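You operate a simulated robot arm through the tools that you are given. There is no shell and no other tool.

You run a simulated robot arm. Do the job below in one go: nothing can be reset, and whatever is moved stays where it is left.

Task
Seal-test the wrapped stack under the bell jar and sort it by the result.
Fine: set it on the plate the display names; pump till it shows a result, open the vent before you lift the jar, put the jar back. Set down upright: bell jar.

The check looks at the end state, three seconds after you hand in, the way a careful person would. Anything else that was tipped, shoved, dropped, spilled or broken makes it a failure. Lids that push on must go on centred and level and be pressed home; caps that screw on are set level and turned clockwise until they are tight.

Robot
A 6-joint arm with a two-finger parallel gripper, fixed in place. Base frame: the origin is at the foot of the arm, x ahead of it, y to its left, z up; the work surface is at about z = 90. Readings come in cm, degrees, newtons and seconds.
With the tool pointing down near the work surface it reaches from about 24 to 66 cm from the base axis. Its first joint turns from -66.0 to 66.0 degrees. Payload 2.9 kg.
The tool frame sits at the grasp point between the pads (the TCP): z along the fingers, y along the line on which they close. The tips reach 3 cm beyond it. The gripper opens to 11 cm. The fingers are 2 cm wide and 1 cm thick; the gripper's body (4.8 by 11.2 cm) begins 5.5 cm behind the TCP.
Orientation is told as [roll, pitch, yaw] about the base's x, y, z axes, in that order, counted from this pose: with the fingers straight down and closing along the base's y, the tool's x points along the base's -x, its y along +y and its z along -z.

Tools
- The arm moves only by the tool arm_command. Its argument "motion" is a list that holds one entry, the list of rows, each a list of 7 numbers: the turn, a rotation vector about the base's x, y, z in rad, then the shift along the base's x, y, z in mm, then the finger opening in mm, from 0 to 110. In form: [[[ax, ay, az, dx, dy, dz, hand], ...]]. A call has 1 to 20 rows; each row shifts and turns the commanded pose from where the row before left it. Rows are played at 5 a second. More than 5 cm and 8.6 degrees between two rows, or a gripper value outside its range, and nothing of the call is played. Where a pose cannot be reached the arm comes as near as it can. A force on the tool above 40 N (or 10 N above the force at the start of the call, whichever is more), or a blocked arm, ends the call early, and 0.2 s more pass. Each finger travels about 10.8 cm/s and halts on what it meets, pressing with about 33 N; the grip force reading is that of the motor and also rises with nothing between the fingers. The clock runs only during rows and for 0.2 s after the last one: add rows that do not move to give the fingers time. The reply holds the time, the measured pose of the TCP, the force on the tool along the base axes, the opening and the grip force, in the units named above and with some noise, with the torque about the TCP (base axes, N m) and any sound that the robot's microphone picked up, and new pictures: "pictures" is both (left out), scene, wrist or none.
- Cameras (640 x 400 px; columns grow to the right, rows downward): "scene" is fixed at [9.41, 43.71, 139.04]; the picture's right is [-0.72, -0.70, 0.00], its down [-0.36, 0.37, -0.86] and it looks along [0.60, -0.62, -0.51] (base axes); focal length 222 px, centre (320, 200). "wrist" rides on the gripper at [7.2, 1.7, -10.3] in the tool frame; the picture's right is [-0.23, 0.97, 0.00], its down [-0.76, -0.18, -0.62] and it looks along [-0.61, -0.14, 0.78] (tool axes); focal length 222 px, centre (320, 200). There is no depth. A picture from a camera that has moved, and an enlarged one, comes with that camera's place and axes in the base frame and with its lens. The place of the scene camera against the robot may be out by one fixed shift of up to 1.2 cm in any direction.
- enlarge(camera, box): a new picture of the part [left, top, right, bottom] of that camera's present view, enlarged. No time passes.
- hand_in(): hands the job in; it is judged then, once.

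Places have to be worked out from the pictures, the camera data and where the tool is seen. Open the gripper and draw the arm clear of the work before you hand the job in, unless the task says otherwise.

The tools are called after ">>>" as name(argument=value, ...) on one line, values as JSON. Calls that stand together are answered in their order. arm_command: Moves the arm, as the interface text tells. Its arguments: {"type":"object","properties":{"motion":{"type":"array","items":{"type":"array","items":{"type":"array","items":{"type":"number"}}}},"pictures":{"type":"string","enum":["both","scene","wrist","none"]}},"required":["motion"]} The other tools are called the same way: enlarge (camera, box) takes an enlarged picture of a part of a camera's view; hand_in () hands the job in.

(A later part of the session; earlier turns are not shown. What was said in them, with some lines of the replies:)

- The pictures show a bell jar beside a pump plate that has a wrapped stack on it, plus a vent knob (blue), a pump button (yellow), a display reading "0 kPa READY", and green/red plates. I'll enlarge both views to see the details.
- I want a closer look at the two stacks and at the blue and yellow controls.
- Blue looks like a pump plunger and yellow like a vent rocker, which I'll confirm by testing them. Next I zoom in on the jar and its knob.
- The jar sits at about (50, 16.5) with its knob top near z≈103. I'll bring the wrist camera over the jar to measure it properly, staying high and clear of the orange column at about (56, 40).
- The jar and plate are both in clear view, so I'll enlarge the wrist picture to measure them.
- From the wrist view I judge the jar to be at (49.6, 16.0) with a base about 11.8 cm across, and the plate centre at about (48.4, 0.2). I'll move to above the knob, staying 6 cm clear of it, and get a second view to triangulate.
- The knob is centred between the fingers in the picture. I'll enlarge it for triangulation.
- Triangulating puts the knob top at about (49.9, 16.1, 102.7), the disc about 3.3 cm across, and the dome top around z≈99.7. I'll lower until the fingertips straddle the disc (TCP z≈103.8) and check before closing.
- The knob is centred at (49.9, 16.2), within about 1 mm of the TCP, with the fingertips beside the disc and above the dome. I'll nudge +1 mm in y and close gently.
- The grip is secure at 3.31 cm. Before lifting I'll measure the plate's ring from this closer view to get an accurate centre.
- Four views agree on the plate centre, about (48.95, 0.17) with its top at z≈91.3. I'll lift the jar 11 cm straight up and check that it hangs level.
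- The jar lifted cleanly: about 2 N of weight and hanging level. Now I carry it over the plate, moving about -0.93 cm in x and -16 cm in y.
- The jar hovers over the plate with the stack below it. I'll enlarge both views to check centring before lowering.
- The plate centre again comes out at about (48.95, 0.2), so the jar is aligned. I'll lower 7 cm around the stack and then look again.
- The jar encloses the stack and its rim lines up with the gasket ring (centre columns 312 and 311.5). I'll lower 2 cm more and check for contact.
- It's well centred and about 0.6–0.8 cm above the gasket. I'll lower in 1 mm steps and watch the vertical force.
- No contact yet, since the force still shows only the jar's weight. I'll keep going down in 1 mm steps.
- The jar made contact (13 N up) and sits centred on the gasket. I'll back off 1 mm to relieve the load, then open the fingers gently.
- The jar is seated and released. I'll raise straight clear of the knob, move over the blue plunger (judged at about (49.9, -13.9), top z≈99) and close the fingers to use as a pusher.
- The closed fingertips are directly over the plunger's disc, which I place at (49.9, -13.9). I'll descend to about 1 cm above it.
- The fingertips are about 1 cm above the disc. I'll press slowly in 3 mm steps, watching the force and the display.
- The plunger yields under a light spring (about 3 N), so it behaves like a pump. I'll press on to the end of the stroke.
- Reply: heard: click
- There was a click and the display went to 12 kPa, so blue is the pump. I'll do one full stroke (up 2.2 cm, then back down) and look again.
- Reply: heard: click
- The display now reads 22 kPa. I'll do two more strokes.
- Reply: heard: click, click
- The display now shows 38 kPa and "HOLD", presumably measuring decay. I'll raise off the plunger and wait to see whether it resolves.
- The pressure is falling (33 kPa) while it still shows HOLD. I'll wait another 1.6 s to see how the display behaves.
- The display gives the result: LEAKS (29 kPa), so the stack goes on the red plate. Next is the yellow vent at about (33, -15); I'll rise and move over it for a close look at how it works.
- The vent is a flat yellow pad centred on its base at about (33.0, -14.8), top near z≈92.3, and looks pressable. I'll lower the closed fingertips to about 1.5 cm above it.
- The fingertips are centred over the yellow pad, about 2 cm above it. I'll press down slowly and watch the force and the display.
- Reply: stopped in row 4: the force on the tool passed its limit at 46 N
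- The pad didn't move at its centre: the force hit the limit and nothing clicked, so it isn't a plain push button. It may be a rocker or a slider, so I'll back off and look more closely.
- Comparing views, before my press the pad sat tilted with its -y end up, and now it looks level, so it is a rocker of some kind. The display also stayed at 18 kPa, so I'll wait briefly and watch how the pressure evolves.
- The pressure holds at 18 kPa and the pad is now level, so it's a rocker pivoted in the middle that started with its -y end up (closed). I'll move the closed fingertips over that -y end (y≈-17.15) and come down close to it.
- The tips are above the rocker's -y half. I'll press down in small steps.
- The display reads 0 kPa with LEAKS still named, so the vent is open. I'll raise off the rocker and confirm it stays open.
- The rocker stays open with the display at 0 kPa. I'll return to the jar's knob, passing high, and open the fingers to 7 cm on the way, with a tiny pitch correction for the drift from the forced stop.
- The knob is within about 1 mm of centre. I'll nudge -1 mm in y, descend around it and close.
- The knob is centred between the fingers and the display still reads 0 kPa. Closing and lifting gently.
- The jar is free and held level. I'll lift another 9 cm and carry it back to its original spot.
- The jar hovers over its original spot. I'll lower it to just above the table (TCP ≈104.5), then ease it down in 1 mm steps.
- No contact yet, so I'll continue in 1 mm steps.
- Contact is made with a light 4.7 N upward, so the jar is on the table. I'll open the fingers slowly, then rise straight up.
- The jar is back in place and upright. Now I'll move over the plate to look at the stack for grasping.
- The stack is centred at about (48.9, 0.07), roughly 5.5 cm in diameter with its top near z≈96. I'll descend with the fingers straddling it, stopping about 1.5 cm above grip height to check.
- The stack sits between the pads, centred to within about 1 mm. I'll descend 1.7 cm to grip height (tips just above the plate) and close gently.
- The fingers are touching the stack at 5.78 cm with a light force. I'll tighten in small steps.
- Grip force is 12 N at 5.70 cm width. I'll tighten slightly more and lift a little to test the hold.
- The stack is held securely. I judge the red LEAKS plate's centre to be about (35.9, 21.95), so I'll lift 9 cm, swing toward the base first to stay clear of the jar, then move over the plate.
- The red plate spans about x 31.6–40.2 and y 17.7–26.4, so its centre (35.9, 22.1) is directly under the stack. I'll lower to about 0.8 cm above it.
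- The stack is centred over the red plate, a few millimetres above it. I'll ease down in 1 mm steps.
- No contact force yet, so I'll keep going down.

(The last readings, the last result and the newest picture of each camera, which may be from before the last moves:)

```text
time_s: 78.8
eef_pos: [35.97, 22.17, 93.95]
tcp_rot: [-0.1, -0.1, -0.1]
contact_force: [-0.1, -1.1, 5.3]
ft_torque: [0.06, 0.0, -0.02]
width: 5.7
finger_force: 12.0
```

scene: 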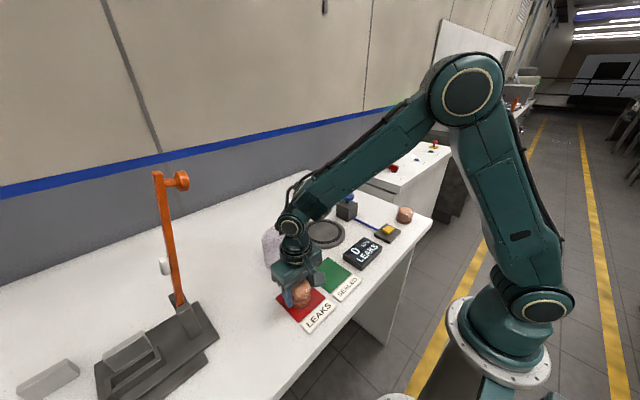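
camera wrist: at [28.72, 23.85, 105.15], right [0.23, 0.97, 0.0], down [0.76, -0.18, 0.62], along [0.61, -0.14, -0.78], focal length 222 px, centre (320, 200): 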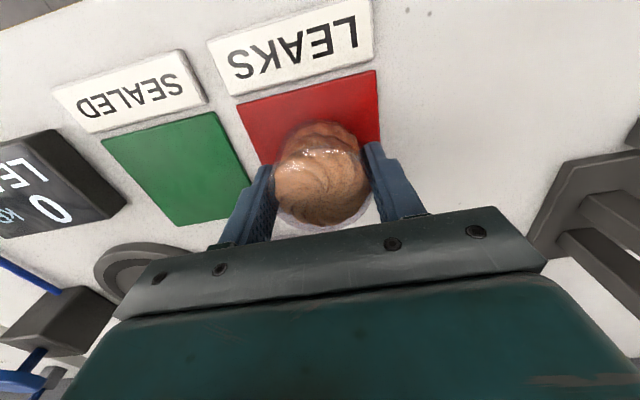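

Contact registers at 5.3 N, so the stack rests on the red plate. I'll open slowly and then rise straight up.

>>> arm_command(motion=[[[0, 0, 0, 0, 0, 0, 56], [0, 0, 0, 0, 0, 0, 58], [0, 0, 0, 0, 0, 0, 61], [0, 0, 0, 0, 0, 0, 66], [0, 0, 0, 0, 0, 0, 74], [0, 0, 0, 0, 0, 0, 82], [0, 0, 0, 0, 0, 0, 86], [0, 0, 0, 0, 0, 0, 86], [0, 0, 0, 0, 0, 10, 86], [0, 0, 0, 0, 0, 25, 86], [0, 0, 0, 0, 0, 40, 86], [0, 0, 0, 0, 0, 45, 86], [0, 0, 0, 0, 0, 40, 86], [0, 0, 0, 0, 0, 0, 86]]])

>>> enlarge(camera="scene", box=[250, 210, 370, 340])

>>> enlarge(camera="wrist", box=[220, 0, 420, 180])

```text
time_s: 81.8
eef_pos: [36.08, 22.07, 110.09]
tcp_rot: [0.0, -0.1, 0.0]
contact_force: [0.2, 0.0, 0.1]
ft_torque: [-0.02, -0.03, 0.02]
width: 8.61
finger_force: 0.2
camera wrist: at [28.78, 23.84, 120.37], right [0.23, 0.97, 0.0], down [0.76, -0.18, 0.62], along [0.61, -0.14, -0.78], focal length 222 px, centre (320, 200)
```

scene: 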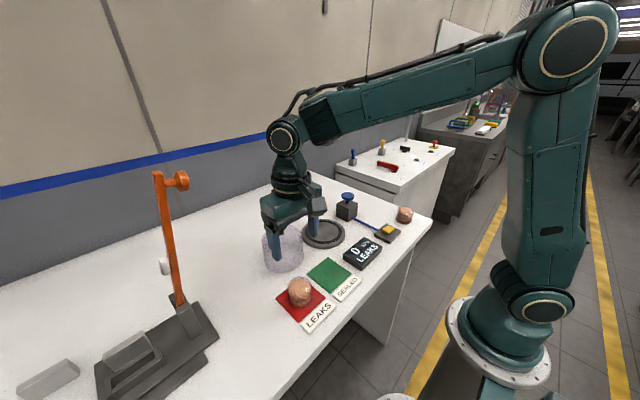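
wrist: 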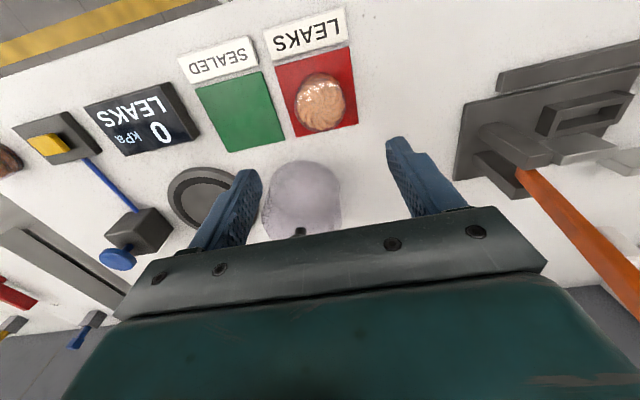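

```text
3.08 times, centred on (310, 275) of scene
camera zoom: at [9.41, 43.71, 139.04], right [-0.72, -0.7, 0.0], down [-0.36, 0.37, -0.86], along [0.6, -0.62, -0.51], focal length 682 px, centre (351, -31)
```

zoom: 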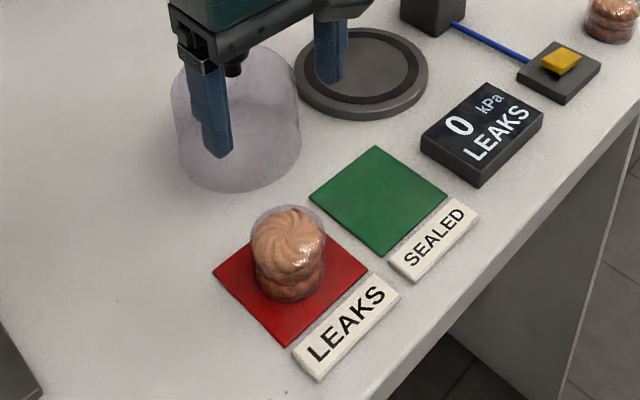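

```text
2.22 times, centred on (320, 90) of wrist
camera zoom: at [28.78, 23.84, 120.37], right [0.23, 0.97, 0.0], down [0.76, -0.18, 0.62], along [0.61, -0.14, -0.78], focal length 494 px, centre (320, 444)
```

zoom: 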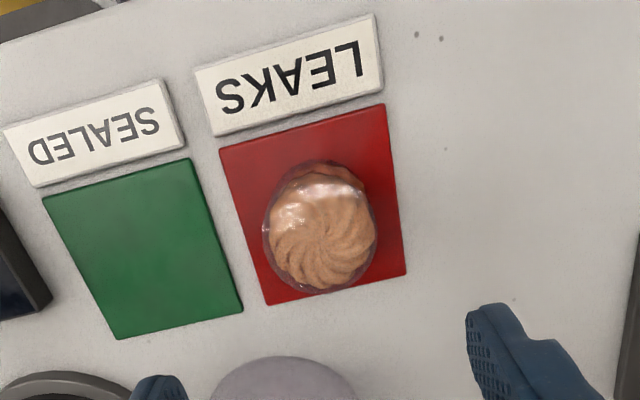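

The stack stands upright and centred on the red LEAKS plate, with the jar upright in its original spot. I'll draw the arm up and away to near the start pose and do a final check.

>>> arm_command(motion=[[[0, 0, 0, 0, 0, 40, 100], [0, 0, 0, 0, 0, 45, 110], [0, 0, 0, 0, 0, 45, 110], [0, 0, 0, -6, -30, 20, 110], [0, 0, 0, -6, -40, 20, 110], [0, 0, 0, -7, -40, 20, 110], [0, 0, 0, -7, -40, 20, 110], [0, 0, 0, -7, -40, 5, 110], [0, 0, 0, -7, -40, 0, 110], [0, 0, 0, -7, -35, 0, 110], [0, 0, 0, 0, 0, 0, 110], [0, 0, 0, 0, 0, 0, 110]]])

>>> enlarge(camera="scene", box=[240, 180, 440, 340])

```text
time_s: 84.4
eef_pos: [31.34, -4.43, 131.54]
tcp_rot: [-0.1, 0.0, -0.1]
contact_force: [0.5, 0.1, -0.4]
ft_torque: [0.0, 0.01, 0.0]
width: 11.01
finger_force: 0.1
camera wrist: at [24.02, -2.63, 141.88], right [0.23, 0.97, 0.0], down [0.76, -0.18, 0.62], along [0.61, -0.14, -0.78], focal length 222 px, centre (320, 200)
```

scene: 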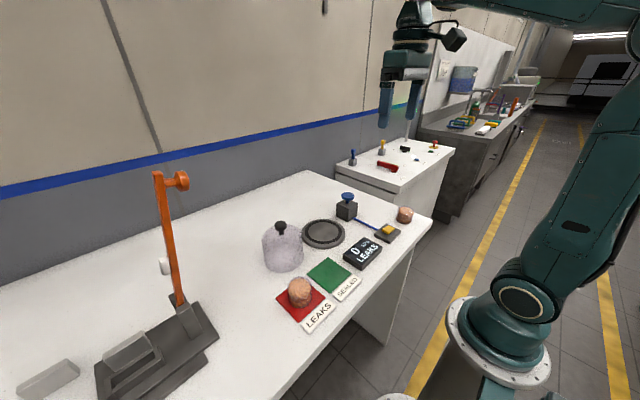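
wrist: 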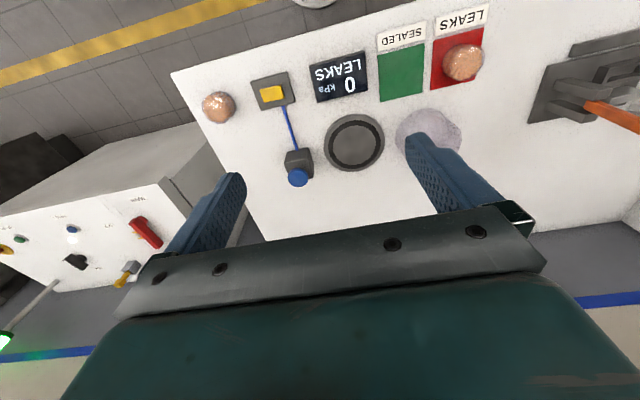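

```text
2.50 times, centred on (340, 260) of scene
camera zoom: at [9.41, 43.71, 139.04], right [-0.72, -0.7, 0.0], down [-0.36, 0.37, -0.86], along [0.6, -0.62, -0.51], focal length 554 px, centre (270, 50)
```

zoom: 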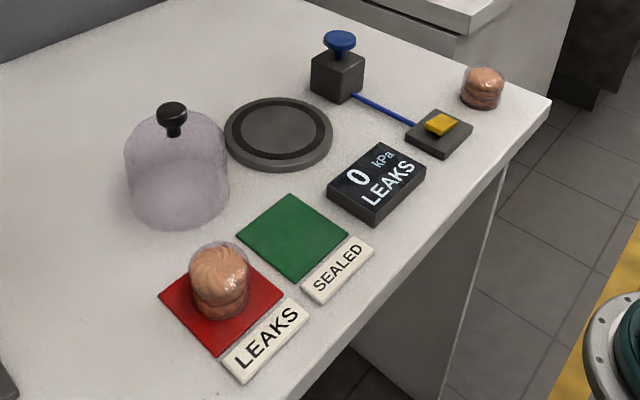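

In the final view the tested stack is on the LEAKS plate, the jar stands upright in its original spot, and the vent is open at 0 kPa. Everything else is undisturbed and the gripper is open and clear, so I'm handing in.

>>> hand_in()

```text
The job is handed in.
```

The wrapped stack tested as LEAKS, so it's now upright and centred on the red LEAKS plate, and the job is handed in.

- **Test:** I set the bell jar over the stack and pumped four strokes to 38 kPa. The display went to HOLD, the pressure fell, and it then named LEAKS.
- **Vent:** I opened it before lifting the jar, and the display read 0 kPa. My first press landed on the middle of the rocker and only levelled it, hitting the 40 N force limit. Pressing its far end opened it.
- **Bell jar:** it's back where it first stood, upright. I took "put the jar back" to mean that spot, not the pump plate.
- **Second stack:** there was another wrapped stack at the table corner. I tested only the one already on the pump plate and left the other alone.

The final pictures showed nothing else moved or tipped, and the gripper is open and clear of the work. The vent is still open.
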